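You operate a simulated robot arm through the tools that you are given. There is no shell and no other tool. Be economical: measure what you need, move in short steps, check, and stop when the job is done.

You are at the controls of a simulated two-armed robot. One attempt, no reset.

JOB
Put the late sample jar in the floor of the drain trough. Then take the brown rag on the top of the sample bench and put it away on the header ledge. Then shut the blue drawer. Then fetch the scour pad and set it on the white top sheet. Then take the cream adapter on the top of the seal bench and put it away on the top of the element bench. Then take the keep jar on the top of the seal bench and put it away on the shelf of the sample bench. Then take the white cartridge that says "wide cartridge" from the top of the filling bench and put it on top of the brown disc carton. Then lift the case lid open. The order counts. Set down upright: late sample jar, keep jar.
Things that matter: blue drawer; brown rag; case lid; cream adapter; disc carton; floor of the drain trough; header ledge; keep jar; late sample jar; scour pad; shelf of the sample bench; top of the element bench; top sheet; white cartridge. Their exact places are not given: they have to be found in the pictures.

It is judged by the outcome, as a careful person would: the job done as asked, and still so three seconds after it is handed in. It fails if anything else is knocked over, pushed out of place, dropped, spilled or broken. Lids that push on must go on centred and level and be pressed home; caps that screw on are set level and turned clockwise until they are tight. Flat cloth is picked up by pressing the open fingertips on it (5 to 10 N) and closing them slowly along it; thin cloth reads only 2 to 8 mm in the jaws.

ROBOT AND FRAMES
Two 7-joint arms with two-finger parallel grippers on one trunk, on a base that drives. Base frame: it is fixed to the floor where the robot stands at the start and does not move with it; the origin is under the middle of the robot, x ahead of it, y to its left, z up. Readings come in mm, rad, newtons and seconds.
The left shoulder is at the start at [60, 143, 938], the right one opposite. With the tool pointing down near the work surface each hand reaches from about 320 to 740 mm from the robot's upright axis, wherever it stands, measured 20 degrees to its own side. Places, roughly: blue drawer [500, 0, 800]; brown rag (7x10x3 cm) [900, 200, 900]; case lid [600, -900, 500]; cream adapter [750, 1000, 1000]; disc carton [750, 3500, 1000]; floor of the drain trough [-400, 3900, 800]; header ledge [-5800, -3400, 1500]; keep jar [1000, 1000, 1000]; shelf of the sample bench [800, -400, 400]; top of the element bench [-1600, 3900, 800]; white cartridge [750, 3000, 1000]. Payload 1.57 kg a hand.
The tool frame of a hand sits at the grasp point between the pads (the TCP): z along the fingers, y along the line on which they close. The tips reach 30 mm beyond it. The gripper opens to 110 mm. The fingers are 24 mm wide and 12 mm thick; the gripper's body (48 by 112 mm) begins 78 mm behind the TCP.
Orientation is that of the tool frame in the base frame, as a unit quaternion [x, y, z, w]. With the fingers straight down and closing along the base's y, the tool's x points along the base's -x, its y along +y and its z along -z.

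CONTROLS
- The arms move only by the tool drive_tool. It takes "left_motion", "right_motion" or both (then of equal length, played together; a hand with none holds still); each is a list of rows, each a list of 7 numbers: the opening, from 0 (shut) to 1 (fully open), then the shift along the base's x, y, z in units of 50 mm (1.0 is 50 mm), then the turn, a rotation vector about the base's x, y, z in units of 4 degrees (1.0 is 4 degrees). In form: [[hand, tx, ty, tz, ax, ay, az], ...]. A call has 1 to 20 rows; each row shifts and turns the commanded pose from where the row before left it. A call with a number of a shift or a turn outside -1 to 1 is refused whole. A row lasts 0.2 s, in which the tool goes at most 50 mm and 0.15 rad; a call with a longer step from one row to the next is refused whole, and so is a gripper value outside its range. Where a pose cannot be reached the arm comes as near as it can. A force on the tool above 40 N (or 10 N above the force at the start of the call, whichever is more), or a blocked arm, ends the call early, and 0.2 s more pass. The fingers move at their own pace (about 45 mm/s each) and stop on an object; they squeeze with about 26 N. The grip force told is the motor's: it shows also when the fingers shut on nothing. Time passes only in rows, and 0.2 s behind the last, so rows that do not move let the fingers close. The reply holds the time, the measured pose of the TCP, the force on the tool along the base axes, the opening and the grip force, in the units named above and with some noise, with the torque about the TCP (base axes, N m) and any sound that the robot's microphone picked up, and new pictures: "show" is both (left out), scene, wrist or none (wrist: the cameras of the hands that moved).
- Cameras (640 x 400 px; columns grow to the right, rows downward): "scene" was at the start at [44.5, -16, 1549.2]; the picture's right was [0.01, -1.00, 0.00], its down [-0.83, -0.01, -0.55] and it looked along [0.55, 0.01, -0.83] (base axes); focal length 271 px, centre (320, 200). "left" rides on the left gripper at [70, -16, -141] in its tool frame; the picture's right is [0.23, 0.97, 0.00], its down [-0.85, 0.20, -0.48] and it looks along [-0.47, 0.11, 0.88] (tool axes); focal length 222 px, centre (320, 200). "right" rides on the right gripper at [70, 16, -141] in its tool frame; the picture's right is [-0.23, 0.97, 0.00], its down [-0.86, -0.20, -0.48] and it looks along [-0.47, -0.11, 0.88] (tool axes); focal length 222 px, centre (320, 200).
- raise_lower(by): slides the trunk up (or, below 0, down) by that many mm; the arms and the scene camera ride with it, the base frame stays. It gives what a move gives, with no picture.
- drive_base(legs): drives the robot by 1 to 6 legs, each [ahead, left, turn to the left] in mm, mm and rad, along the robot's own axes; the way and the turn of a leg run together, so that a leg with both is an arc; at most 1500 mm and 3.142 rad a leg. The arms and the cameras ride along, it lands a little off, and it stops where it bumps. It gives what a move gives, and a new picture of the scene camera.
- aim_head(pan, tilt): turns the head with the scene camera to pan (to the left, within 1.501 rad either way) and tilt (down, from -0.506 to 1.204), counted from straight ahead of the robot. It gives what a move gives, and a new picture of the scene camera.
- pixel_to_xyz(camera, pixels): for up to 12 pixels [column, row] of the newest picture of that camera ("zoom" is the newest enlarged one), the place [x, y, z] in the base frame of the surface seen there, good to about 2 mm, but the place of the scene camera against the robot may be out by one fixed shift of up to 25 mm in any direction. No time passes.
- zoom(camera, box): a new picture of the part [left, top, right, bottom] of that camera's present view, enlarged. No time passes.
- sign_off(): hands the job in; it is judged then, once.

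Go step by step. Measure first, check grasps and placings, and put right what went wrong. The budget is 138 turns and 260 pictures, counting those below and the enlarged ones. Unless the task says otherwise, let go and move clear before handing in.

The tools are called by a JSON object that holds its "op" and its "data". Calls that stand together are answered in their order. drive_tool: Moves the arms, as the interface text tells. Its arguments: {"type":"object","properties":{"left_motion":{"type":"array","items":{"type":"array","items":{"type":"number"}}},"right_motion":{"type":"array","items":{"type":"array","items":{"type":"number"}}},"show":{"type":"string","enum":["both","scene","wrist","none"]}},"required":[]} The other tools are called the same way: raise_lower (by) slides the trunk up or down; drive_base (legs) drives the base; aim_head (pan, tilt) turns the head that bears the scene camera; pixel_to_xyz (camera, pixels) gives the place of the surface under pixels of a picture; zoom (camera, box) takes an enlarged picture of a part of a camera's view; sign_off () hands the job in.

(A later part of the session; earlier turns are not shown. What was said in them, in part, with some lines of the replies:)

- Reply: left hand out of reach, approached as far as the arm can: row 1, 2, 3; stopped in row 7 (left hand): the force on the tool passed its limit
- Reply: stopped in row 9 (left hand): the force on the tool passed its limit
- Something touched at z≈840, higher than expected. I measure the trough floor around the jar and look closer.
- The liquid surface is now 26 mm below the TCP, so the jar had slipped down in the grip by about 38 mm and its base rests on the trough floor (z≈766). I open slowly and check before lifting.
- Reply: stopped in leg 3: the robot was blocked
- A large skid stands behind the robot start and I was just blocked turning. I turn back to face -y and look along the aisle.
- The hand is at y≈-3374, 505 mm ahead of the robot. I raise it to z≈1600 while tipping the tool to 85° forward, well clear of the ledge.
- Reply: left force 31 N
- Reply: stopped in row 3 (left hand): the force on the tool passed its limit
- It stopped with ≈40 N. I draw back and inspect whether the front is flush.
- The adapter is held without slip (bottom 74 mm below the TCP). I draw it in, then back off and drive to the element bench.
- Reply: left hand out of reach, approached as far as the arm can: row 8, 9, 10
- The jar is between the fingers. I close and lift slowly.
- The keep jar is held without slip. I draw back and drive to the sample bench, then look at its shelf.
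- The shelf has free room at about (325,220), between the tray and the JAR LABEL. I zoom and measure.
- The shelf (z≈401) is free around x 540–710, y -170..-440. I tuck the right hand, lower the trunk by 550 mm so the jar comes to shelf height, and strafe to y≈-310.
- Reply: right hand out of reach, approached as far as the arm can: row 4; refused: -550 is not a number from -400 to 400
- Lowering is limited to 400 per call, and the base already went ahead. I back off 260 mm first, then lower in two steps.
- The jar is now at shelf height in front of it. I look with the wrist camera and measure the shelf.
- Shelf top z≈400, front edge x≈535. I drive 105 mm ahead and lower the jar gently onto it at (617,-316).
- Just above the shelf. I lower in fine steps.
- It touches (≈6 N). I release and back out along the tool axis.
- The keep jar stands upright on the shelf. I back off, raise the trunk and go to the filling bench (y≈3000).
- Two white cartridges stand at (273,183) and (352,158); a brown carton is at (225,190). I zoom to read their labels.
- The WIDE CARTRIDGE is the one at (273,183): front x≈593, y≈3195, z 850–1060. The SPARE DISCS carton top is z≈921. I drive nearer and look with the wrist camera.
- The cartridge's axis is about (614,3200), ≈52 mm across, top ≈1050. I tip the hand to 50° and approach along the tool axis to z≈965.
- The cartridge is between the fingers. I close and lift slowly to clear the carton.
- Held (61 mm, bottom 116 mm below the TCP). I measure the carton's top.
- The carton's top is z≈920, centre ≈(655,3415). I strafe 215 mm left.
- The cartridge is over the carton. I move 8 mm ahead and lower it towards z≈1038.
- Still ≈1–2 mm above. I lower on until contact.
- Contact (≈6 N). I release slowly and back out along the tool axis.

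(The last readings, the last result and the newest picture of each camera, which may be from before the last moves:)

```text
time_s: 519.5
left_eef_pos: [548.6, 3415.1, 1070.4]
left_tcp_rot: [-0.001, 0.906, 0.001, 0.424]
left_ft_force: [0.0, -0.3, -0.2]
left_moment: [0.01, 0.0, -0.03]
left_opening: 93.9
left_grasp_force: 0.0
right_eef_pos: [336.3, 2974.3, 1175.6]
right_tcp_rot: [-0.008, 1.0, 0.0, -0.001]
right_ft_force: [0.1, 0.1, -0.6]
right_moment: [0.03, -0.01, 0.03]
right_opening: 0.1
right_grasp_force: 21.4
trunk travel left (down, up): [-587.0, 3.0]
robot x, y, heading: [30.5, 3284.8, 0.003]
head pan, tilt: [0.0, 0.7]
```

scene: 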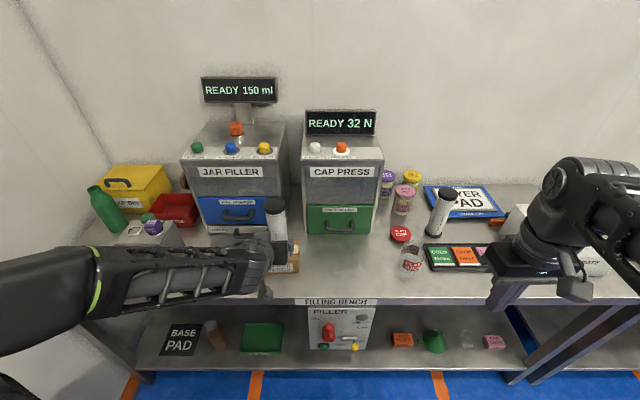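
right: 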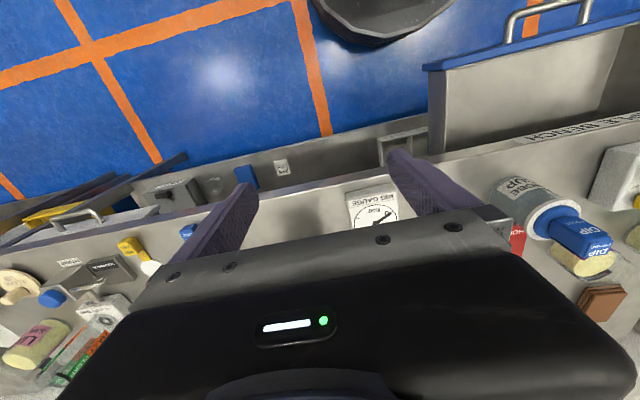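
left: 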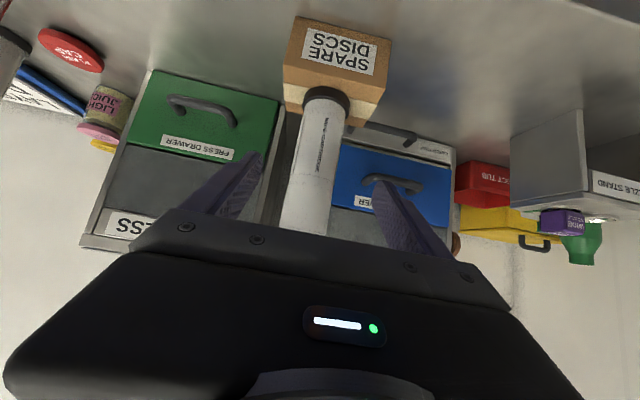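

The cartridge stands on the carton. Last: the case lid, on the grey case on the sample bench's shelf. I drive back there.

{"op": "drive_base", "data": {"legs": [[-400, 0, 0], [0, -1300, 0], [0, -1300, 0], [0, -1300, 0]]}}

{"op": "raise_lower", "data": {"by": -400}}

{"op": "raise_lower", "data": {"by": -100}}

{"op": "aim_head", "data": {"pan": -0.1, "tilt": 0.6}}

```text
time_s: 540.5
left_eef_pos: [65.7, -519.2, 1070.4]
left_tcp_rot: [0.015, 0.906, -0.007, 0.423]
left_ft_force: [0.6, 0.2, 0.6]
left_moment: [-0.03, 0.0, 0.0]
left_opening: 93.5
left_grasp_force: 0.0
right_eef_pos: [-161.3, -951.9, 1173.4]
right_tcp_rot: [0.009, 1.0, 0.0, -0.002]
right_ft_force: [-0.8, -0.6, 0.0]
right_moment: [0.0, 0.01, -0.02]
right_opening: 0.0
right_grasp_force: 21.2
trunk travel left (down, up): [-587.0, 3.0]
robot x, y, heading: [-455.6, -629.3, -0.036]
head pan, tilt: [0.0, 0.7]
```

scene: 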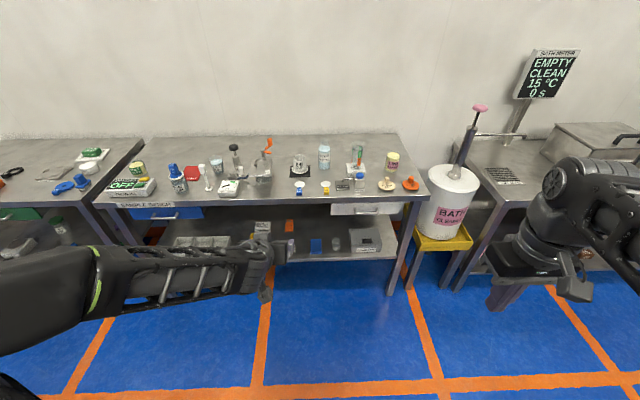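

```text
time_s: 544.4
left_eef_pos: [65.5, -518.8, 669.5]
left_tcp_rot: [0.015, 0.906, -0.007, 0.424]
left_ft_force: [0.3, 0.3, 0.6]
left_moment: [-0.01, 0.01, 0.01]
left_opening: 93.7
left_grasp_force: 0.0
right_eef_pos: [-162.2, -951.7, 774.5]
right_tcp_rot: [0.008, 1.0, 0.001, -0.001]
right_ft_force: [-0.1, -0.3, -0.1]
right_moment: [0.02, 0.02, 0.02]
right_opening: 0.1
right_grasp_force: 21.7
trunk travel left (down, up): [-187.0, 403.0]
robot x, y, heading: [-453.2, -628.7, -0.031]
head pan, tilt: [0.0, 0.7]
```

```text
time_s: 545.7
left_eef_pos: [66.0, -518.9, 569.5]
left_tcp_rot: [0.015, 0.906, -0.007, 0.423]
left_ft_force: [-0.1, -0.3, -0.2]
left_moment: [-0.01, 0.02, 0.01]
left_opening: 93.4
left_grasp_force: 0.0
right_eef_pos: [-160.9, -952.4, 673.3]
right_tcp_rot: [0.009, 1.0, 0.0, -0.001]
right_ft_force: [-0.3, -0.1, 0.0]
right_moment: [-0.04, -0.02, -0.01]
right_opening: 0.0
right_grasp_force: 21.2
trunk travel left (down, up): [-87.0, 503.0]
robot x, y, heading: [-457.5, -629.4, -0.032]
head pan, tilt: [0.0, 0.7]
```

```text
time_s: 546.4
left_eef_pos: [65.2, -517.9, 570.5]
left_tcp_rot: [0.015, 0.906, -0.007, 0.423]
left_ft_force: [0.2, -0.4, -0.4]
left_moment: [-0.01, 0.03, -0.02]
left_opening: 93.4
left_grasp_force: 0.1
right_eef_pos: [-161.9, -951.8, 674.2]
right_tcp_rot: [0.009, 1.0, -0.001, -0.002]
right_ft_force: [-0.8, -0.4, 0.4]
right_moment: [0.01, -0.02, 0.03]
right_opening: 0.0
right_grasp_force: 21.6
trunk travel left (down, up): [-87.0, 503.0]
robot x, y, heading: [-457.2, -629.4, -0.038]
head pan, tilt: [-0.099, 0.6]
```

scene: 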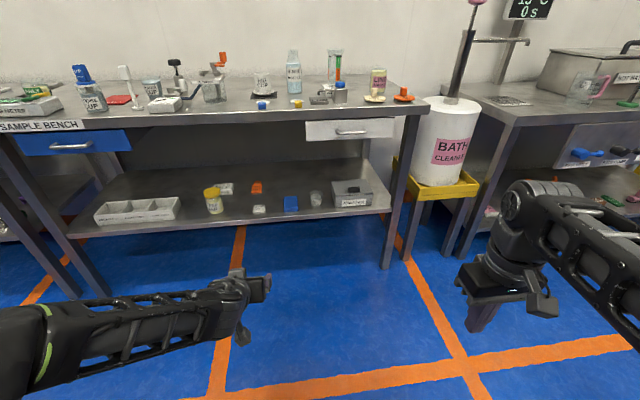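

The PROBE CASE is at (350,190). I zoom and measure it.

{"op": "zoom", "data": {"camera": "scene", "box": [290, 140, 420, 230]}}

{"op": "pixel_to_xyz", "data": {"camera": "scene", "pixels": [[353, 191], [352, 202], [337, 185], [360, 184], [335, 197], [371, 194], [353, 188], [318, 197], [290, 200], [335, 181], [368, 181], [380, 208]]}}

```text
4.44 times, centred on (355, 185) of scene
```

zoom: 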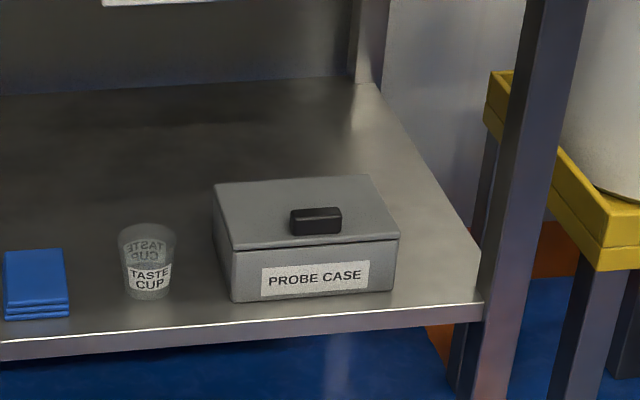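

```text
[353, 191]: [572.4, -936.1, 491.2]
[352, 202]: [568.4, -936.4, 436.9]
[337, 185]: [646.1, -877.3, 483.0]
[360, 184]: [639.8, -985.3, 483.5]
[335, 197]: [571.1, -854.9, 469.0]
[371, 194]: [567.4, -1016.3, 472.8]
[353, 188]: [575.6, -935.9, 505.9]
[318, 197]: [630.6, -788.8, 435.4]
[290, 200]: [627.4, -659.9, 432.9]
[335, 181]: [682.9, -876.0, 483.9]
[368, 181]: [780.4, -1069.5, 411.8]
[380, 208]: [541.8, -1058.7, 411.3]
```

The case: front x≈568, lid top z≈474, black handle near the lid's front at y≈-910. I'll grip the handle from the front with a near-horizontal tool. I position the base and tip the left hand to 90°.

{"op": "drive_base", "data": {"legs": [[0, -380, 0.036], [310, 0, 0]]}}

{"op": "drive_tool", "data": {"left_motion": [[0.85, 0, 0, -0.13, 0, -1, 0], [0.85, 0, 0, -0.13, 0, -1, 0], [0.85, 0, 0, -0.13, 0, -1, 0], [0.85, 0, 0, -0.13, 0, -1, 0], [0.85, 0, 0, -0.13, 0, -1, 0], [0.85, 0, 0, -0.13, 0, -1, 0], [0.85, 0, 0, -0.13, 0, -1, 0], [0.85, 0, 0, -0.13, 0, -1, 0], [0.85, 0, 0, -0.13, 0, -1, 0], [0.85, 0, 0, -0.13, 0, -1, 0], [0.85, 0, 0, 0, 0, 0, 0]], "show": "wrist"}}

```text
time_s: 550.5
left_eef_pos: [368.1, -873.4, 569.9]
left_tcp_rot: [-0.004, 0.906, 0.002, 0.424]
left_ft_force: [-0.2, -0.8, 0.0]
left_moment: [-0.01, -0.01, 0.02]
left_opening: 93.5
left_grasp_force: 0.1
right_eef_pos: [156.9, -1316.7, 674.9]
right_tcp_rot: [-0.01, 1.0, 0.0, -0.001]
right_ft_force: [0.2, 0.4, 0.1]
right_moment: [-0.03, -0.04, 0.01]
right_opening: 0.0
right_grasp_force: 21.4
trunk travel left (down, up): [-87.0, 503.0]
robot x, y, heading: [-151.4, -1004.8, -0.001]
head pan, tilt: [-0.099, 0.6]
```

scene: 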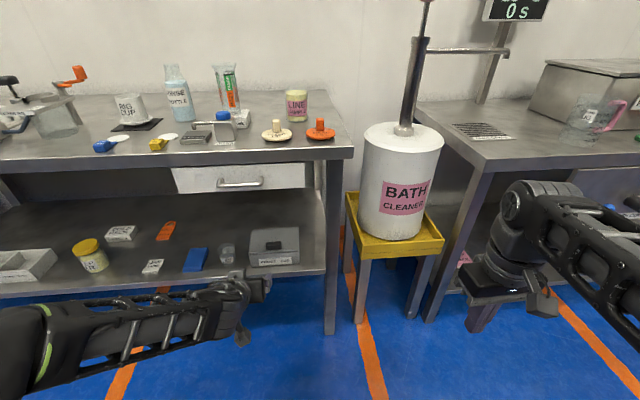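

```text
time_s: 552.9
left_eef_pos: [424.0, -886.2, 558.7]
left_tcp_rot: [-0.004, 0.711, 0.003, 0.703]
left_ft_force: [0.1, 0.5, 0.3]
left_moment: [-0.05, 0.03, 0.0]
left_opening: 93.3
left_grasp_force: 0.1
left hand out of reach, approached as far as the arm can: row 4, 5, 9, 10
right_eef_pos: [156.9, -1315.7, 673.1]
right_tcp_rot: [-0.011, 1.0, 0.0, -0.001]
right_ft_force: [0.1, 0.2, 0.7]
right_moment: [-0.01, 0.0, 0.04]
right_opening: 0.1
right_grasp_force: 21.4
trunk travel left (down, up): [-87.0, 503.0]
robot x, y, heading: [-149.8, -1004.4, -0.002]
head pan, tilt: [-0.099, 0.6]
```

left: 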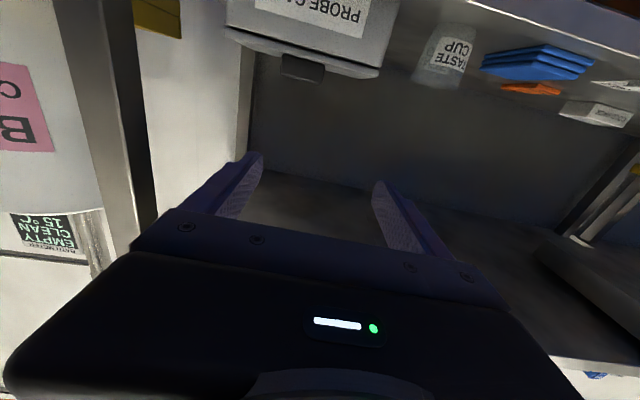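

The tool is horizontal now; the case handle shows at left (302,68). I measure handle, lid and the drawer above.

{"op": "pixel_to_xyz", "data": {"camera": "left", "pixels": [[302, 68], [283, 65], [322, 70], [302, 58], [302, 78], [228, 40], [385, 75], [300, 20], [380, 45], [240, 28], [340, 70], [302, 50]]}}

{"op": "zoom", "data": {"camera": "left", "box": [210, 0, 410, 110]}}

{"op": "pixel_to_xyz", "data": {"camera": "scene", "pixels": [[240, 192], [240, 180], [200, 190], [300, 188], [325, 200], [240, 159]]}}

```text
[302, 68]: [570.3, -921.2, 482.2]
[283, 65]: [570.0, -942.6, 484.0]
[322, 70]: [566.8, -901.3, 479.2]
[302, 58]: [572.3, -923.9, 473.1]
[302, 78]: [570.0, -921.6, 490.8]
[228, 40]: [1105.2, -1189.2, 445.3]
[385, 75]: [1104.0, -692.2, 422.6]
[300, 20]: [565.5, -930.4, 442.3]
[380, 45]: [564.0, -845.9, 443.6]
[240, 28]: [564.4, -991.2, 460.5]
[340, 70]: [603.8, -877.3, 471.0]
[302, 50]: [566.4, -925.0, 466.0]
```

```text
3.20 times, centred on (310, 55) of left
```

zoom: 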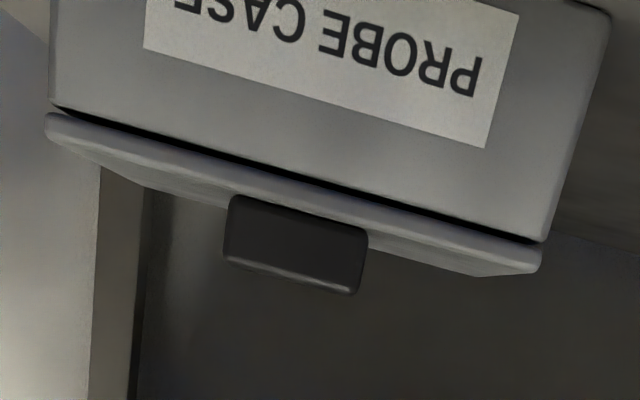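

```text
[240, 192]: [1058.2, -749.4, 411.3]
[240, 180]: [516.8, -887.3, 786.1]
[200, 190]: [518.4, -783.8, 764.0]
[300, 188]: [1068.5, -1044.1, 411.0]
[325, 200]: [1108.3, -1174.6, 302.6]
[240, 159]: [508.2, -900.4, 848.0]
```

The handle spans y -944..-899, z 473–492, front x≈570; the drawer above has its bottom at z≈755. I bring the open fingers level around the handle (z≈488) and close.

{"op": "drive_tool", "data": {"left_motion": [[0.85, 0.48, -0.18, -0.355, 0, 0, 0], [0.85, 0.48, -0.18, -0.355, 0, 0, 0], [0.85, 0.48, -0.18, -0.355, 0, 0, 0], [0.85, 0.48, -0.18, -0.355, 0, 0, 0], [0.85, 0, 0, 0, 0, 0, 0], [0.85, 0.36, 0, 0, 0, 0, 0], [0.85, 0.36, 0, 0, 0, 0, 0], [0.85, 0, 0, 0, 0, 0, 0]], "show": "wrist"}}

```text
time_s: 554.6
left_eef_pos: [555.4, -922.2, 486.3]
left_tcp_rot: [-0.004, 0.707, 0.0, 0.708]
left_ft_force: [0.1, 0.8, 0.4]
left_moment: [0.01, 0.01, -0.01]
left_opening: 93.6
left_grasp_force: 0.1
right_eef_pos: [156.6, -1316.0, 674.7]
right_tcp_rot: [-0.01, 1.0, 0.0, -0.002]
right_ft_force: [0.0, -0.7, -0.7]
right_moment: [0.01, 0.01, -0.02]
right_opening: 0.0
right_grasp_force: 21.6
trunk travel left (down, up): [-87.0, 503.0]
robot x, y, heading: [-148.5, -1000.8, 0.004]
head pan, tilt: [-0.099, 0.6]
```

left: 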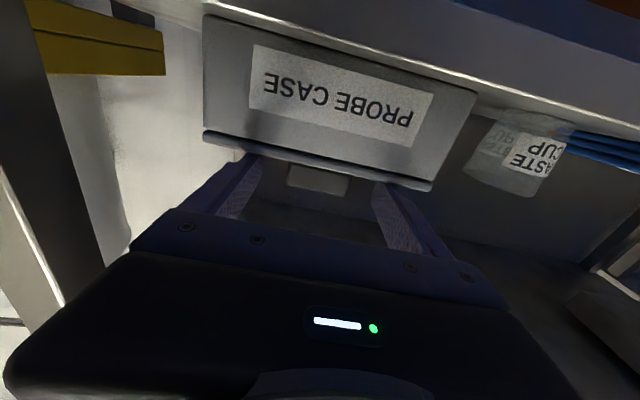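

The handle is between the fingertips. I close on it.

{"op": "drive_tool", "data": {"left_motion": [[0.2, 0, 0, 0, 0, 0, 0], [0, 0, 0, 0, 0, 0, 0], [0, 0, 0, 0, 0, 0, 0], [0, 0, 0, 0, 0, 0, 0], [0, 0, 0, 0, 0, 0, 0], [0, 0, 0, 0, 0, 0, 0]], "show": "wrist"}}

```text
time_s: 556.0
left_eef_pos: [555.2, -923.0, 487.0]
left_tcp_rot: [-0.003, 0.707, 0.0, 0.708]
left_ft_force: [0.6, -8.0, -1.0]
left_moment: [0.17, 0.02, -0.3]
left_opening: 49.7
left_grasp_force: 45.5
right_eef_pos: [156.6, -1316.6, 674.2]
right_tcp_rot: [-0.01, 1.0, 0.0, 0.0]
right_ft_force: [0.1, 0.7, -0.2]
right_moment: [0.01, -0.02, 0.0]
right_opening: 0.0
right_grasp_force: 21.8
trunk travel left (down, up): [-87.0, 503.0]
robot x, y, heading: [-143.8, -1003.9, 0.002]
head pan, tilt: [-0.099, 0.6]
```

left: 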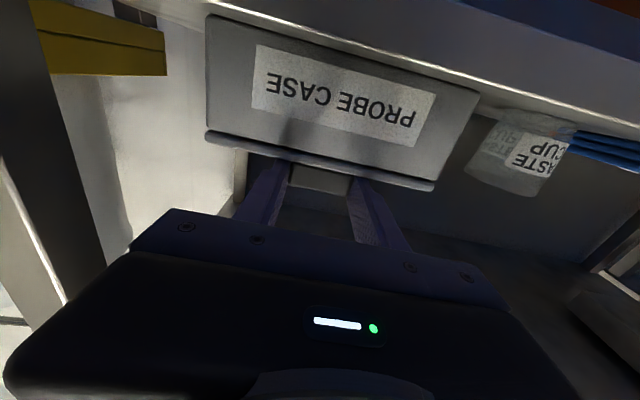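

Gripped (≈50 mm, firm). I lift along an arc about the rear hinge (≈x 690), turning the tool with the lid; first 20°.

{"op": "drive_tool", "data": {"left_motion": [[0, 0.028, 0, 0.188, 0, 1, 0], [0, 0.04, 0, 0.184, 0, 1, 0], [0, 0.054, 0, 0.182, 0, 1, 0], [0, 0.066, 0, 0.178, 0, 1, 0], [0, 0.078, 0, 0.174, 0, 1, 0], [0, 0, 0, 0, 0, 0, 0]], "show": "wrist"}}

```text
time_s: 557.5
left_eef_pos: [569.2, -923.0, 530.7]
left_tcp_rot: [-0.003, 0.82, 0.0, 0.572]
left_ft_force: [12.3, -16.4, -9.5]
left_moment: [-0.25, 0.37, -0.24]
left_opening: 49.7
left_grasp_force: 44.4
right_eef_pos: [158.7, -1316.2, 673.2]
right_tcp_rot: [-0.01, 1.0, 0.0, -0.001]
right_ft_force: [0.4, -0.4, -0.1]
right_moment: [0.01, -0.04, -0.02]
right_opening: 0.0
right_grasp_force: 20.7
trunk travel left (down, up): [-87.0, 503.0]
robot x, y, heading: [-148.6, -1004.8, 0.002]
head pan, tilt: [-0.099, 0.6]
```

left: 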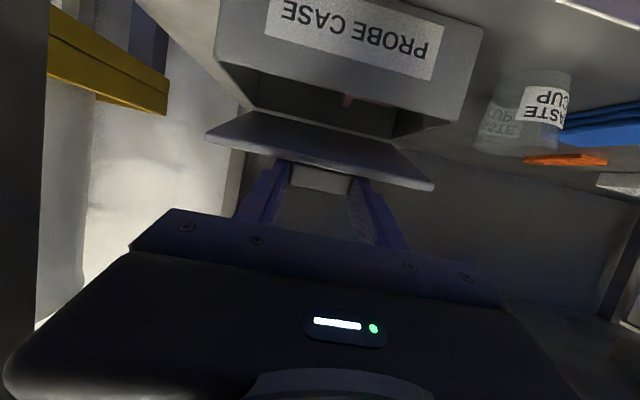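

The lid rises nicely (20°). I continue to about 44°.

{"op": "drive_tool", "data": {"left_motion": [[0, 0.11, -0.02, 0.166, 0, 1, 0], [0, 0.12, -0.02, 0.16, 0, 1, 0], [0, 0.125, 0, 0.154, 0, 1, 0], [0, 0.13, 0, 0.144, 0, 1, 0], [0, 0.135, 0, 0.136, 0, 1, 0], [0, 0.145, 0, 0.126, 0, 1, 0], [0, 0, 0, 0, 0, 0, 0]], "show": "both"}}

```text
time_s: 559.0
left_eef_pos: [600.7, -923.7, 570.7]
left_tcp_rot: [-0.006, 0.909, 0.007, 0.417]
left_ft_force: [-4.2, -21.5, 2.3]
left_moment: [-0.45, 0.13, -0.31]
left_opening: 49.7
left_grasp_force: 44.7
left hand out of reach, approached as far as the arm can: row 4, 5
right_eef_pos: [155.6, -1316.9, 674.7]
right_tcp_rot: [-0.01, 1.0, 0.0, -0.002]
right_ft_force: [-0.1, -0.2, 0.1]
right_moment: [0.0, -0.01, 0.0]
right_opening: 0.1
right_grasp_force: 21.2
trunk travel left (down, up): [-87.0, 503.0]
robot x, y, heading: [-152.3, -1003.4, 0.003]
head pan, tilt: [-0.099, 0.6]
```

scene: 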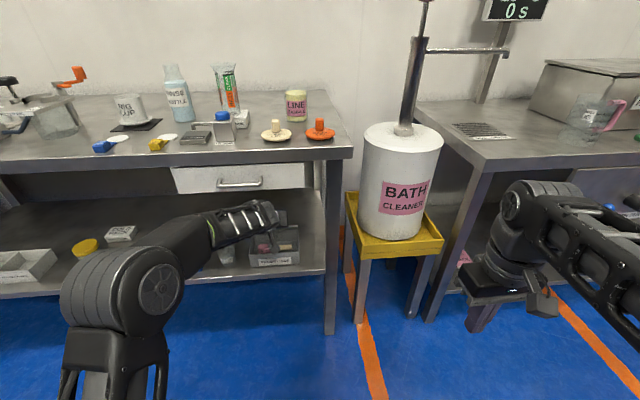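
left: 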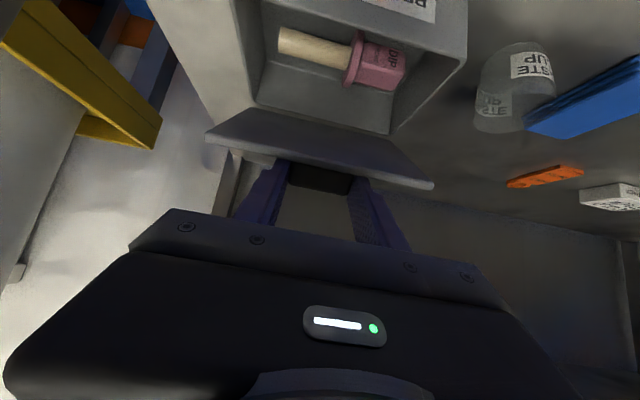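

The lid is ≈41° open with the probe visible inside. Going further with this grip would foul the drawer above, so I ease the fingers apart slightly to see whether the hinge holds the lid.

{"op": "drive_tool", "data": {"left_motion": [[0.47, 0, 0, 0, 0, 0, 0], [0.49, 0, 0, 0, 0, 0, 0], [0.51, 0, 0, 0, 0, 0, 0], [0.54, 0, 0, 0, 0, 0, 0], [0.54, 0, 0, 0, 0, 0, 0]], "show": "wrist"}}

```text
time_s: 560.2
left_eef_pos: [601.7, -917.9, 567.3]
left_tcp_rot: [-0.008, 0.91, 0.011, 0.415]
left_ft_force: [-0.9, -2.6, -1.0]
left_moment: [-0.02, -0.04, -0.06]
left_opening: 62.2
left_grasp_force: 1.9
right_eef_pos: [157.5, -1315.4, 673.7]
right_tcp_rot: [-0.011, 1.0, 0.0, 0.0]
right_ft_force: [0.4, -0.1, -0.8]
right_moment: [0.01, 0.04, 0.04]
right_opening: 0.0
right_grasp_force: 21.5
trunk travel left (down, up): [-87.0, 503.0]
robot x, y, heading: [-148.1, -1003.3, 0.001]
head pan, tilt: [-0.099, 0.6]
```

left: 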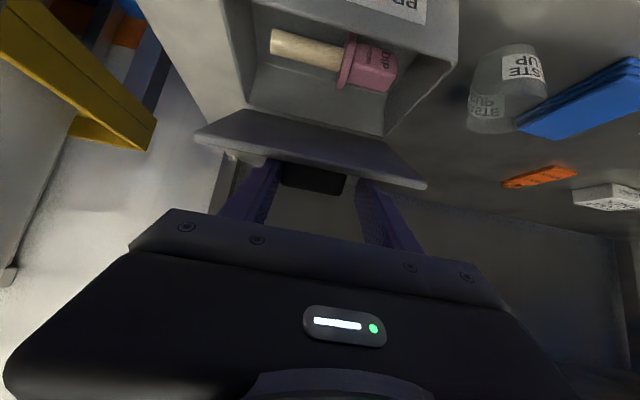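

The lid seems to stay. I open a bit more and back the hand out along its axis, watching the lid.

{"op": "drive_tool", "data": {"left_motion": [[0.62, 0, 0, 0, 0, 0, 0], [0.7, 0, 0, 0, 0, 0, 0], [0.7, -0.3, 0, 0.26, 0, 0, 0], [0.7, -0.5, 0, 0.3, 0, 0, 0], [0.7, -0.5, 0, 0.1, 0, 0, 0], [0.7, -0.5, 0, 0, 0, 0, 0]], "show": "both"}}

```text
time_s: 561.6
left_eef_pos: [509.6, -918.7, 601.4]
left_tcp_rot: [-0.007, 0.91, 0.009, 0.415]
left_ft_force: [-0.9, -0.1, -0.4]
left_moment: [-0.02, -0.01, 0.01]
left_opening: 77.0
left_grasp_force: 0.1
right_eef_pos: [158.0, -1315.6, 674.3]
right_tcp_rot: [-0.011, 1.0, 0.0, 0.0]
right_ft_force: [0.6, 0.2, -0.4]
right_moment: [-0.02, 0.01, -0.01]
right_opening: 0.1
right_grasp_force: 21.1
trunk travel left (down, up): [-87.0, 503.0]
robot x, y, heading: [-153.9, -1005.1, 0.003]
head pan, tilt: [-0.099, 0.6]
```

scene: 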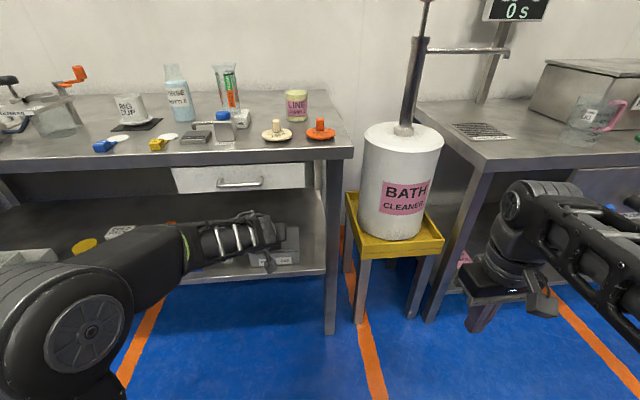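
left: 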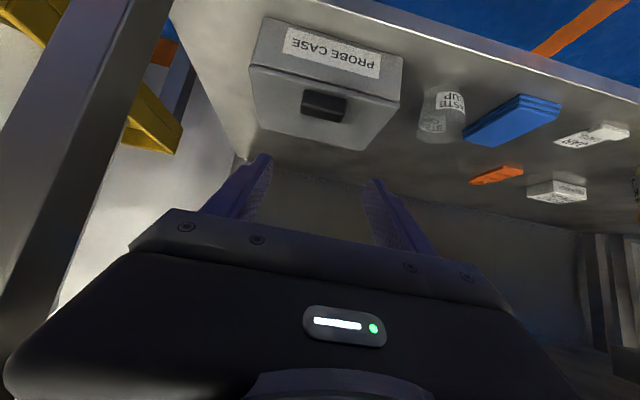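

The lid dropped shut again once released, so I need both hands: the left lifts by the handle and the right fist pushes from beneath. First I bring the closed right hand, tipped forward, to a waiting place at about (480,-1060,505).

{"op": "drive_tool", "data": {"right_motion": [[0, 0.2, 0.45, -0.17, 0, -1, 0], [0, 0.2, 0.45, -0.17, 0, -1, 0], [0, 0.2, 0.45, -0.17, 0, -1, 0], [0, 0.2, 0.45, -0.17, 0, -1, 0], [0, 0.2, 0.45, -0.17, 0, -1, 0], [0, 0.2, 0.45, -0.17, 0, -1, 0], [0, 0.2, 0.45, -0.17, 0, -1, 0], [0, 0.2, 0.45, -0.17, 0, -1, 0], [0, 0.2, 0.45, -0.17, 0, -1, 0], [0, 0.2, 0.45, -0.17, 0, -1, 0], [0, 0.444, 0.06, -0.17, 0, -1, 0], [0, 0.444, 0.06, -0.17, 0, -1, 0], [0, 0.444, 0.06, -0.17, 0, -1, 0], [0, 0.444, 0.06, -0.17, 0, -1, 0], [0, 0.444, 0.06, -0.17, 0, -1, 0], [0, 0.444, 0.06, -0.17, 0, -1, 0], [0, 0.444, 0.06, -0.17, 0, -1, 0], [0, 0.444, 0.06, -0.17, 0, -1, 0], [0, 0.444, 0.06, -0.17, 0, -1, 0], [0, 0.444, 0.06, -0.17, 0, -1, 0]], "show": "both"}}

```text
time_s: 564.8
left_eef_pos: [510.1, -919.0, 600.8]
left_tcp_rot: [-0.007, 0.91, 0.01, 0.415]
left_ft_force: [0.6, -0.9, 0.0]
left_moment: [0.01, 0.03, 0.0]
left_opening: 77.0
left_grasp_force: 0.1
right_eef_pos: [351.7, -1060.7, 556.3]
right_tcp_rot: [0.025, 0.883, 0.066, 0.465]
right_ft_force: [0.0, -0.2, -0.4]
right_moment: [0.01, 0.0, -0.01]
right_opening: 0.2
right_grasp_force: 21.4
trunk travel left (down, up): [-87.0, 503.0]
robot x, y, heading: [-149.9, -1007.0, 0.007]
head pan, tilt: [-0.099, 0.6]
stopped in row 15 (right hand): the arm was blocked; the commanded pose is now the measured one
```

scene: 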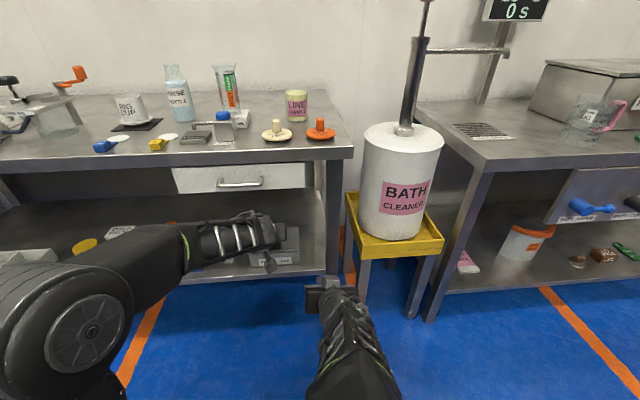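
right: 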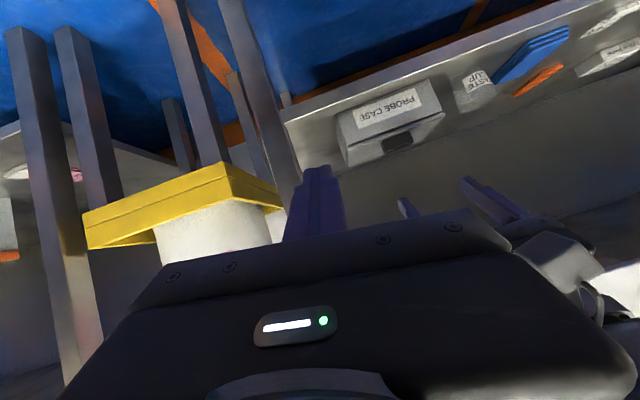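

The right hand got blocked at x≈352 (too close in). I move it outward first, then finish tipping.

{"op": "drive_tool", "data": {"right_motion": [[0, 0.4, -0.3, 0, 0, 0, 0], [0, 0.8, -0.1, 0, 0, 0, 0], [0, 0.8, 0, 0, 0, 0, 0], [0, 0.6, 0, -0.1, 0, -1, 0], [0, 0, 0, -0.13, 0, -1, 0], [0, 0, 0, -0.13, 0, -1, 0], [0, 0, 0, -0.13, 0, -1, 0], [0, 0, 0, -0.13, 0, -1, 0], [0, 0, 0, -0.13, 0, -1, 0], [0, 0, 0, -0.13, 0, -1, 0], [0, 0, 0, -0.13, 0, -1, 0]], "show": "wrist"}}

```text
time_s: 567.2
left_eef_pos: [511.7, -920.1, 600.7]
left_tcp_rot: [-0.007, 0.91, 0.01, 0.415]
left_ft_force: [0.3, 0.3, 0.6]
left_moment: [-0.03, -0.01, 0.05]
left_opening: 77.0
left_grasp_force: 0.0
right_eef_pos: [481.8, -1080.4, 504.9]
right_tcp_rot: [0.007, 0.719, 0.07, 0.691]
right_ft_force: [0.3, -0.7, -0.8]
right_moment: [0.0, -0.01, 0.0]
right_opening: 0.2
right_grasp_force: 21.1
trunk travel left (down, up): [-87.0, 503.0]
robot x, y, heading: [-150.2, -1004.8, 0.001]
head pan, tilt: [-0.099, 0.6]
```

right: 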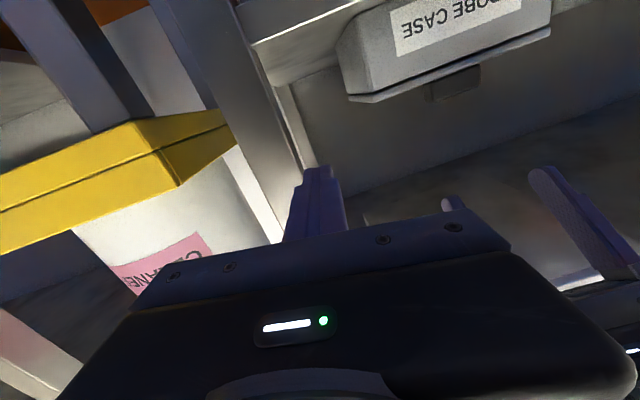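

The right fist is ready at (482,-1080,505). Now the left hand grips the handle again.

{"op": "drive_tool", "data": {"left_motion": [[0.85, -0.08, 0, -0.226, 0, -1, 0], [0.85, -0.08, 0, -0.226, 0, -1, 0], [0.85, -0.08, 0, -0.226, 0, -1, 0], [0.85, -0.08, 0, -0.226, 0, -1, 0], [0.85, -0.08, 0, -0.226, 0, -1, 0], [0.85, -0.08, 0, -0.226, 0, -1, 0], [0.85, -0.08, 0, -0.226, 0, -1, 0], [0.85, -0.08, 0, -0.226, 0, -1, 0], [0.85, -0.08, 0, -0.226, 0, -1, 0], [0.85, -0.08, 0, -0.226, 0, -1, 0], [0.85, 0, 0, 0, 0, -0.2, 0], [0.85, 0.57, 0, 0, 0, 0, 0], [0.85, 0.57, 0, 0, 0, 0, 0], [0.85, 0.57, 0, 0, 0, 0, 0], [0.85, 0, 0, 0, 0, 0, 0], [0.3, 0, 0, 0, 0, 0, 0], [0, 0, 0, 0, 0, 0, 0], [0, 0, 0, 0, 0, 0, 0], [0, 0, 0, 0, 0, 0, 0], [0, 0, 0, 0, 0, 0, 0]], "show": "wrist"}}

```text
time_s: 571.4
left_eef_pos: [565.6, -923.8, 497.5]
left_tcp_rot: [-0.009, 0.708, 0.006, 0.706]
left_ft_force: [2.2, -9.5, -0.3]
left_moment: [-0.01, -0.03, -0.81]
left_opening: 49.5
left_grasp_force: 35.1
left hand out of reach, approached as far as the arm can: row 1, 11
right_eef_pos: [482.0, -1081.3, 504.7]
right_tcp_rot: [0.007, 0.72, 0.071, 0.69]
right_ft_force: [0.4, 1.0, -0.3]
right_moment: [0.0, 0.03, 0.0]
right_opening: 0.0
right_grasp_force: 21.1
trunk travel left (down, up): [-87.0, 503.0]
robot x, y, heading: [-151.2, -1004.5, -0.002]
head pan, tilt: [-0.099, 0.6]
```

left: 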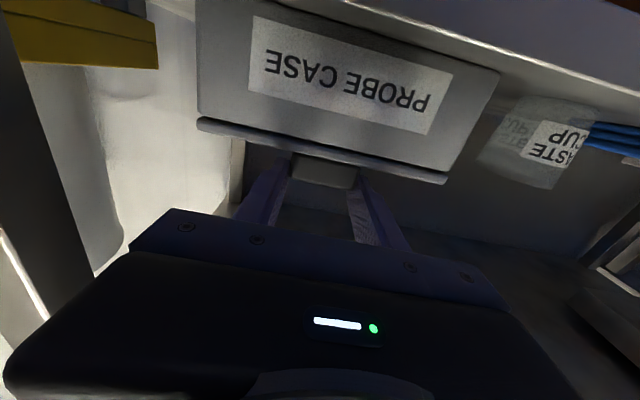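

The grip is about 10 mm too high on the handle. I reopen, lower 8 mm, regrip and lift along the arc in one go.

{"op": "drive_tool", "data": {"left_motion": [[0.65, 0, 0, 0, 0, 0, 0], [0.65, 0, 0, 0, 0, 0, 0], [0.65, -0.1, 0.02, -0.17, 0, 0, 0], [0.65, 0, 0, 0, 0, 0, 0], [0, 0, 0, 0, 0, 0, 0], [0, 0, 0, 0, 0, 0, 0], [0, 0, 0, 0, 0, 0, 0], [0, 0, 0, 0, 0, 0, 0], [0, 0.03, 0, 0.186, 0, 1, 0], [0, 0.045, 0, 0.182, 0, 1, 0], [0, 0.06, 0, 0.178, 0, 1, 0], [0, 0.075, 0, 0.174, 0, 1, 0], [0, 0.09, 0, 0.17, 0, 1, 0], [0, 0.11, -0.02, 0.164, 0, 1, 0], [0, 0.12, -0.02, 0.158, 0, 1, 0], [0, 0.125, 0, 0.152, 0, 1, 0], [0, 0.13, 0, 0.142, 0, 1, 0], [0, 0.135, 0, 0.134, 0, 1, 0], [0, 0, 0, 0, 0, 0, 0]], "show": "both"}}

```text
time_s: 575.4
left_eef_pos: [607.9, -924.2, 569.1]
left_tcp_rot: [-0.007, 0.907, 0.01, 0.421]
left_ft_force: [2.1, -17.7, -12.8]
left_moment: [-0.84, 0.68, -0.79]
left_opening: 49.6
left_grasp_force: 44.8
right_eef_pos: [481.8, -1080.8, 504.9]
right_tcp_rot: [0.006, 0.721, 0.071, 0.69]
right_ft_force: [-0.2, 0.2, 0.0]
right_moment: [0.02, 0.03, 0.0]
right_opening: 0.0
right_grasp_force: 21.5
trunk travel left (down, up): [-87.0, 503.0]
robot x, y, heading: [-147.7, -1002.7, 0.001]
head pan, tilt: [-0.099, 0.6]
```

scene: 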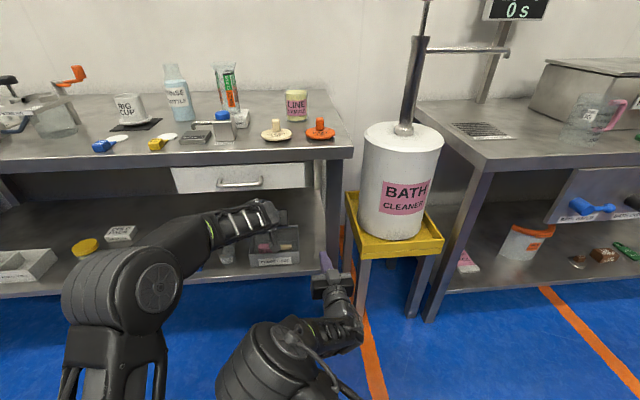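
left: 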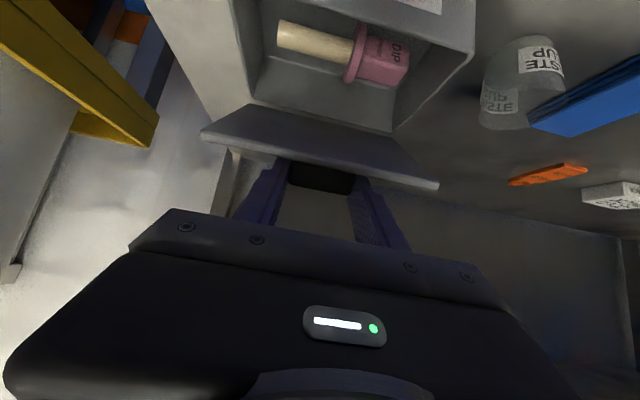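

The lid is again ≈40° open and held. Now the right fist moves across and in under the lid, then up to touch it.

{"op": "drive_tool", "data": {"right_motion": [[0, 0, 0.55, 0, 0, 0, 0], [0, 0, 0.55, 0, 0, 0, 0], [0, 0, 0.55, 0, 0, 0, 0], [0, 0, 0.5, 0, 0, 0, 0], [0, 0.6, 0, 0, 0, 0, 0], [0, 0.6, 0, 0, 0, 0, 0], [0, 0.6, 0, 0, 0, 0, 0], [0, 0.5, 0, 0, 0, 0, 0], [0, 0, 0, 0.06, 0, 0, 0], [0, 0, 0, 0.06, 0, 0, 0], [0, 0, 0, 0, 0, 0, 0]], "show": "both"}}

```text
time_s: 577.8
left_eef_pos: [608.9, -924.4, 570.4]
left_tcp_rot: [-0.005, 0.907, 0.008, 0.421]
left_ft_force: [6.0, -18.4, -7.0]
left_moment: [-0.3, 1.35, -1.07]
left_opening: 49.7
left_grasp_force: 44.9
right_eef_pos: [598.9, -973.9, 507.9]
right_tcp_rot: [0.006, 0.723, 0.069, 0.687]
right_ft_force: [-8.1, 0.4, -19.0]
right_moment: [-0.08, 0.51, -0.01]
right_opening: 0.2
right_grasp_force: 21.1
trunk travel left (down, up): [-87.0, 503.0]
robot x, y, heading: [-150.4, -1005.7, 0.003]
head pan, tilt: [-0.099, 0.6]
```

scene: 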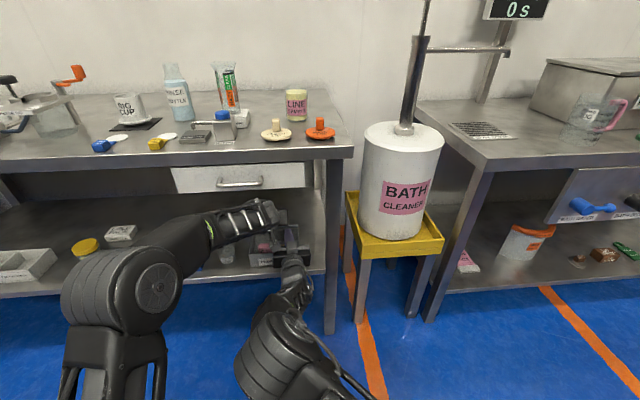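
right: 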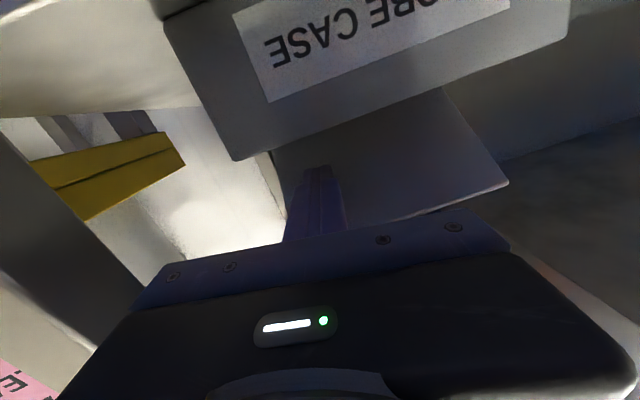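

The right fist now bears the lid (≈19 N up). I release the left hand and back it away, then push the lid on with the right fist along its arc past vertical.

{"op": "drive_tool", "data": {"left_motion": [[0.55, 0, 0, 0, 0, 0, 0], [0.65, 0, 0, 0, 0, 0, 0], [0.72, 0, 0, 0, 0, 0, 0], [0.72, -0.3, 0, 0.26, 0, 0, 0], [0.72, -0.5, 0, 0.3, 0, 0, 0], [0.72, -0.5, 0, 0.1, 0, 0, 0], [0.72, -0.4, 0, 0, 0, 0, 0], [0.72, 0, 0, 0, 0, 0, 0], [0.72, 0, 0, 0, 0, 0, 0], [0.72, 0, 0, 0, 0, 0, 0], [0.72, 0, 0, 0, 0, 0, 0], [0.72, 0, 0, 0, 0, 0, 0], [0.72, 0, 0, 0, 0, 0, 0], [0.72, 0, 0, 0, 0, 0, 0]], "right_motion": [[0, 0, 0, 0, 0, 0, 0], [0, 0, 0, 0, 0, 0, 0], [0, 0, 0, 0, 0, 0, 0], [0, 0, 0, 0, 0, 0, 0], [0, 0, 0, 0, 0, 0, 0], [0, 0, 0, 0, 0, 0, 0], [0, 0, 0, 0, 0, 0, 0], [0, 0.2, 0, 0.26, 0, 0, 0], [0, 0.22, 0, 0.16, 0, 0, 0], [0, 0.26, 0, 0.12, 0, 0, 0], [0, 0.26, 0, 0.08, 0, 0, 0], [0, 0.28, 0, 0.02, 0, 0, 0], [0, 0.28, 0, 0, 0, 0, 0], [0, 0, 0, 0, 0, 0, 0]], "show": "both"}}

```text
time_s: 580.0
left_eef_pos: [527.3, -918.1, 610.7]
left_tcp_rot: [-0.012, 0.904, 0.01, 0.428]
left_ft_force: [0.4, 0.1, 0.9]
left_moment: [0.01, -0.05, -0.01]
left_opening: 79.1
left_grasp_force: 0.1
right_eef_pos: [624.9, -971.4, 533.8]
right_tcp_rot: [0.003, 0.721, 0.073, 0.689]
right_ft_force: [0.5, -0.1, -0.1]
right_moment: [-0.03, 0.03, -0.02]
right_opening: 0.0
right_grasp_force: 21.4
trunk travel left (down, up): [-87.0, 503.0]
robot x, y, heading: [-148.7, -1006.7, -0.001]
head pan, tilt: [-0.099, 0.6]
stopped in row 10 (left hand): the force on the tool passed its limit (the readings are from after the stop); the commanded pose is now the measured one
```

scene: 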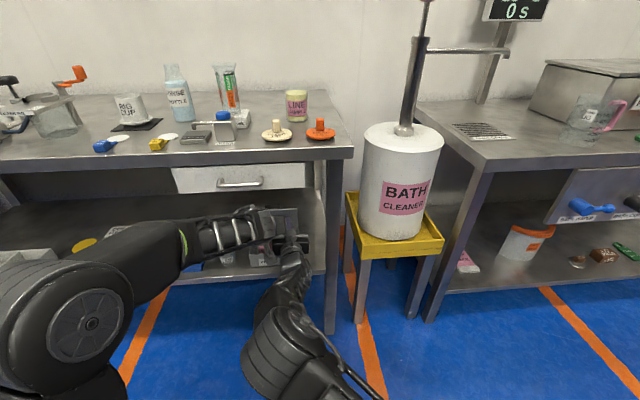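
right: 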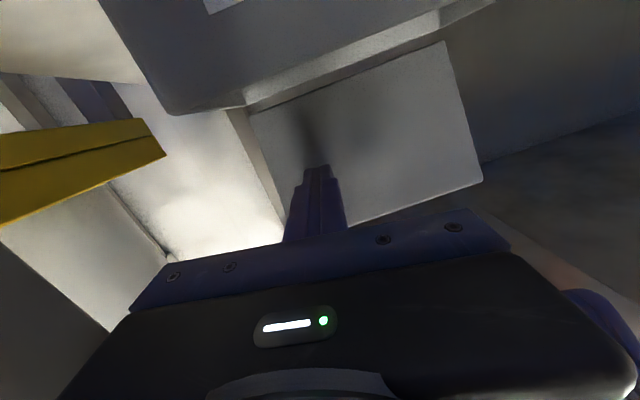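
left: 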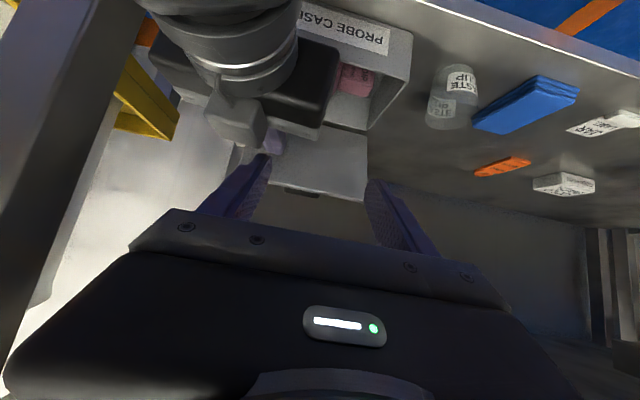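

The right body brushed the left finger, so the call stopped; the lid is already steep. I slide the left hand away to +y and then push on with the right.

{"op": "drive_tool", "data": {"left_motion": [[0.72, 0, 0.6, 0.1, 0, 0, 0], [0.72, 0, 0.8, 0, 0, 0, 0], [0.72, 0, 0.8, 0, 0, 0, 0], [0.72, 0, 0.5, 0, 0, 0, 0], [0.72, 0, 0, 0, 0, 0, 0], [0.72, 0, 0, 0, 0, 0, 0], [0.72, 0, 0, 0, 0, 0, 0], [0.72, 0, 0, 0, 0, 0, 0], [0.72, 0, 0, 0, 0, 0, 0], [0.72, 0, 0, 0, 0, 0, 0]], "right_motion": [[0, 0, 0, 0, 0, 0, 0], [0, 0, 0, 0, 0, 0, 0], [0, 0, 0, 0, 0, 0, 0], [0, 0, 0, 0, 0, 0, 0], [0, 0.26, 0, 0.1, 0, 0, 0], [0, 0.26, 0, 0.06, 0, 0, 0], [0, 0.26, 0, 0.02, 0, 0, 0], [0, 0.26, 0, 0, 0, 0, 0], [0, 0.2, 0, 0, 0, 0, 0], [0, 0, 0, 0, 0, 0, 0]], "show": "both"}}

```text
time_s: 582.2
left_eef_pos: [526.8, -785.0, 615.8]
left_tcp_rot: [-0.012, 0.904, 0.009, 0.427]
left_ft_force: [0.3, -0.2, 0.0]
left_moment: [-0.04, 0.02, 0.02]
left_opening: 79.3
left_grasp_force: 0.1
right_eef_pos: [665.6, -970.6, 551.4]
right_tcp_rot: [0.005, 0.723, 0.071, 0.688]
right_ft_force: [-6.3, -0.4, -3.6]
right_moment: [0.02, 0.21, -0.04]
right_opening: 0.2
right_grasp_force: 21.2
right hand out of reach, approached as far as the arm can: row 7, 8, 9
trunk travel left (down, up): [-87.0, 503.0]
robot x, y, heading: [-152.1, -1006.6, 0.002]
head pan, tilt: [-0.099, 0.6]
```

scene: 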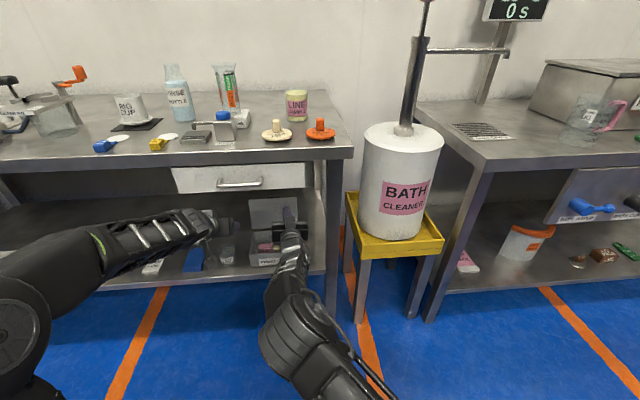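
right: 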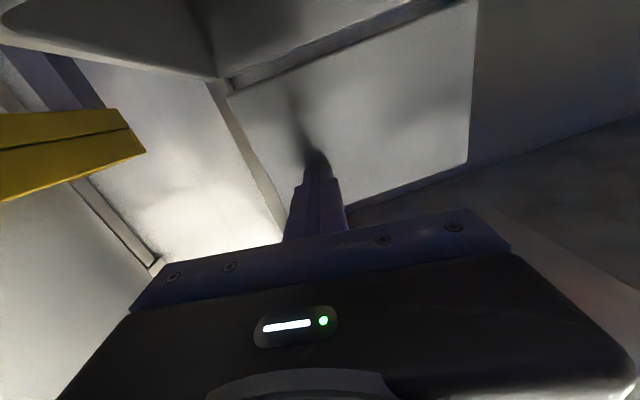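
left: 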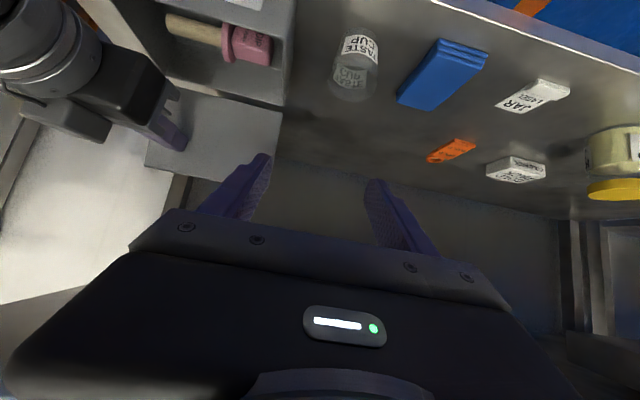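

The right arm reached its limit with the lid at a steep angle. I measure the lid's actual angle.

{"op": "pixel_to_xyz", "data": {"camera": "right", "pixels": [[260, 110], [300, 100], [400, 60], [440, 80], [460, 150], [400, 170], [370, 190]]}}

{"op": "pixel_to_xyz", "data": {"camera": "left", "pixels": [[230, 110], [200, 110], [250, 140], [190, 170], [240, 170], [270, 110]]}}

```text
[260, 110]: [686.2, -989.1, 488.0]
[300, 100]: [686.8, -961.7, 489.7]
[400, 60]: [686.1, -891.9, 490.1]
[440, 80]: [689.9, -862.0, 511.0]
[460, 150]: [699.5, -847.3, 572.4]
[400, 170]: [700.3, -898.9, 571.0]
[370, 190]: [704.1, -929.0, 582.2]
```

```text
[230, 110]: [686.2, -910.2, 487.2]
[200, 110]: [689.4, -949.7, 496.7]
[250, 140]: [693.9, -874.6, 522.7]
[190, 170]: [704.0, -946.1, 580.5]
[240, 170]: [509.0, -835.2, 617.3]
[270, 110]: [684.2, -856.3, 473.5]
```

The lid leans 10° past vertical (x 686→704 over z 488→582), so it should stay. I withdraw the right fist straight back and check.

{"op": "drive_tool", "data": {"right_motion": [[0, -0.1, 0, 0, 0, 0, 0], [0, -0.3, 0, 0, 0, 0, 0], [0, -0.6, 0, 0, 0, 0, 0], [0, -0.8, 0, 0, 0, 0, 0], [0, -0.8, 0, 0, 0, 0, 0], [0, -0.8, 0, 0, 0, 0, 0], [0, 0, 0, 0, 0, 0, 0], [0, 0, 0, 0, 0, 0, 0], [0, 0, 0, 0, 0, 0, 0], [0, 0, 0, 0, 0, 0, 0]], "show": "both"}}

```text
time_s: 584.4
left_eef_pos: [527.1, -785.4, 616.3]
left_tcp_rot: [-0.011, 0.904, 0.009, 0.427]
left_ft_force: [-0.3, -0.1, -0.4]
left_moment: [0.0, -0.01, 0.0]
left_opening: 79.1
left_grasp_force: 0.1
right_eef_pos: [496.3, -971.9, 551.8]
right_tcp_rot: [0.005, 0.721, 0.071, 0.689]
right_ft_force: [-0.3, 0.4, -0.2]
right_moment: [0.01, -0.02, -0.03]
right_opening: 0.0
right_grasp_force: 21.5
trunk travel left (down, up): [-87.0, 503.0]
robot x, y, heading: [-150.4, -1003.6, 0.004]
head pan, tilt: [-0.099, 0.6]
```

scene: 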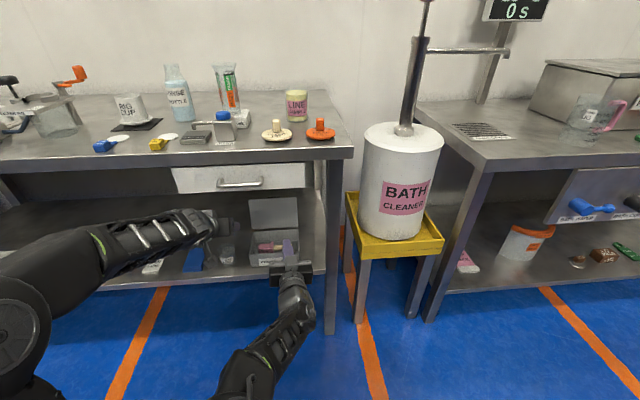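
right: 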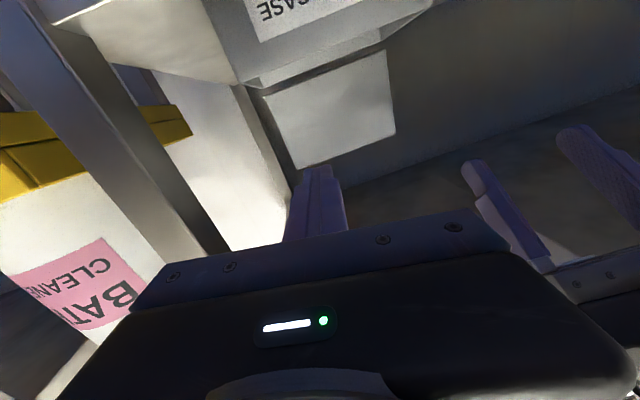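

The lid stays open on its own. I back the base straight off to move clear, with one last look.

{"op": "drive_base", "data": {"legs": [[-350, 0, 0]]}}

{"op": "zoom", "data": {"camera": "scene", "box": [0, 60, 420, 300]}}

```text
time_s: 586.6
left_eef_pos: [177.4, -781.1, 615.6]
left_tcp_rot: [-0.016, 0.904, 0.011, 0.427]
left_ft_force: [0.4, 0.2, -0.6]
left_moment: [0.0, 0.01, 0.01]
left_opening: 79.2
left_grasp_force: 0.0
right_eef_pos: [147.8, -967.9, 551.9]
right_tcp_rot: [0.001, 0.721, 0.074, 0.689]
right_ft_force: [0.0, 0.6, 0.9]
right_moment: [-0.02, -0.01, -0.04]
right_opening: 0.0
right_grasp_force: 21.3
trunk travel left (down, up): [-87.0, 503.0]
robot x, y, heading: [-496.2, -1007.3, 0.013]
head pan, tilt: [-0.099, 0.6]
```

scene: 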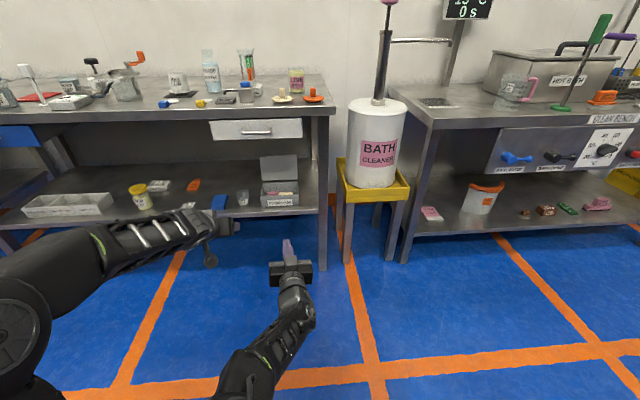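

```text
1.52 times, centred on (210, 180) of scene
```

zoom: 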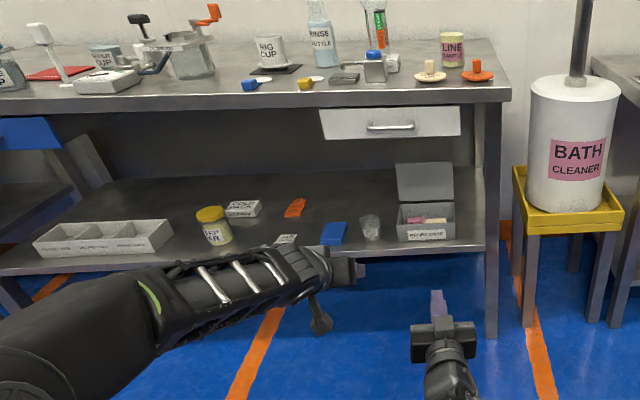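

The case stands open with the probe inside, the keep jar is upright on the shelf, and both hands are clear, so I hand the job in.

{"op": "sign_off", "data": {}}

```text
The job is handed in.
```

I did all eight steps in the order you gave and handed the job in, with both hands empty and clear of everything.

- **Late sample jar:** it stands upright on the drain trough floor. It slid down about 38 mm in the grip on the way, and I saw no spill.
- **Brown rag:** it lies flat on the header ledge. The arm couldn't reach down onto a ledge that high, so I stood the rag's near edge on it, let go, and it tipped over flat. On the way there, a turn was blocked beside the large skid; I saw nothing knocked over.
- **Blue drawer:** it is shut, with its front just behind the bench edge.
- **Scour pad:** it is on the white top sheet.
- **Cream adapter:** it stands upright on the element bench, between the purple and white bottles.
- **Keep jar:** it stands upright on the sample bench shelf.
- **Wide cartridge:** it stands on the brown carton marked "Spare Discs".
- **Case lid:** it is open about 10° past vertical and staying up. On my first try it fell shut when I let go, so I used one hand to lift it and the other to push it over.
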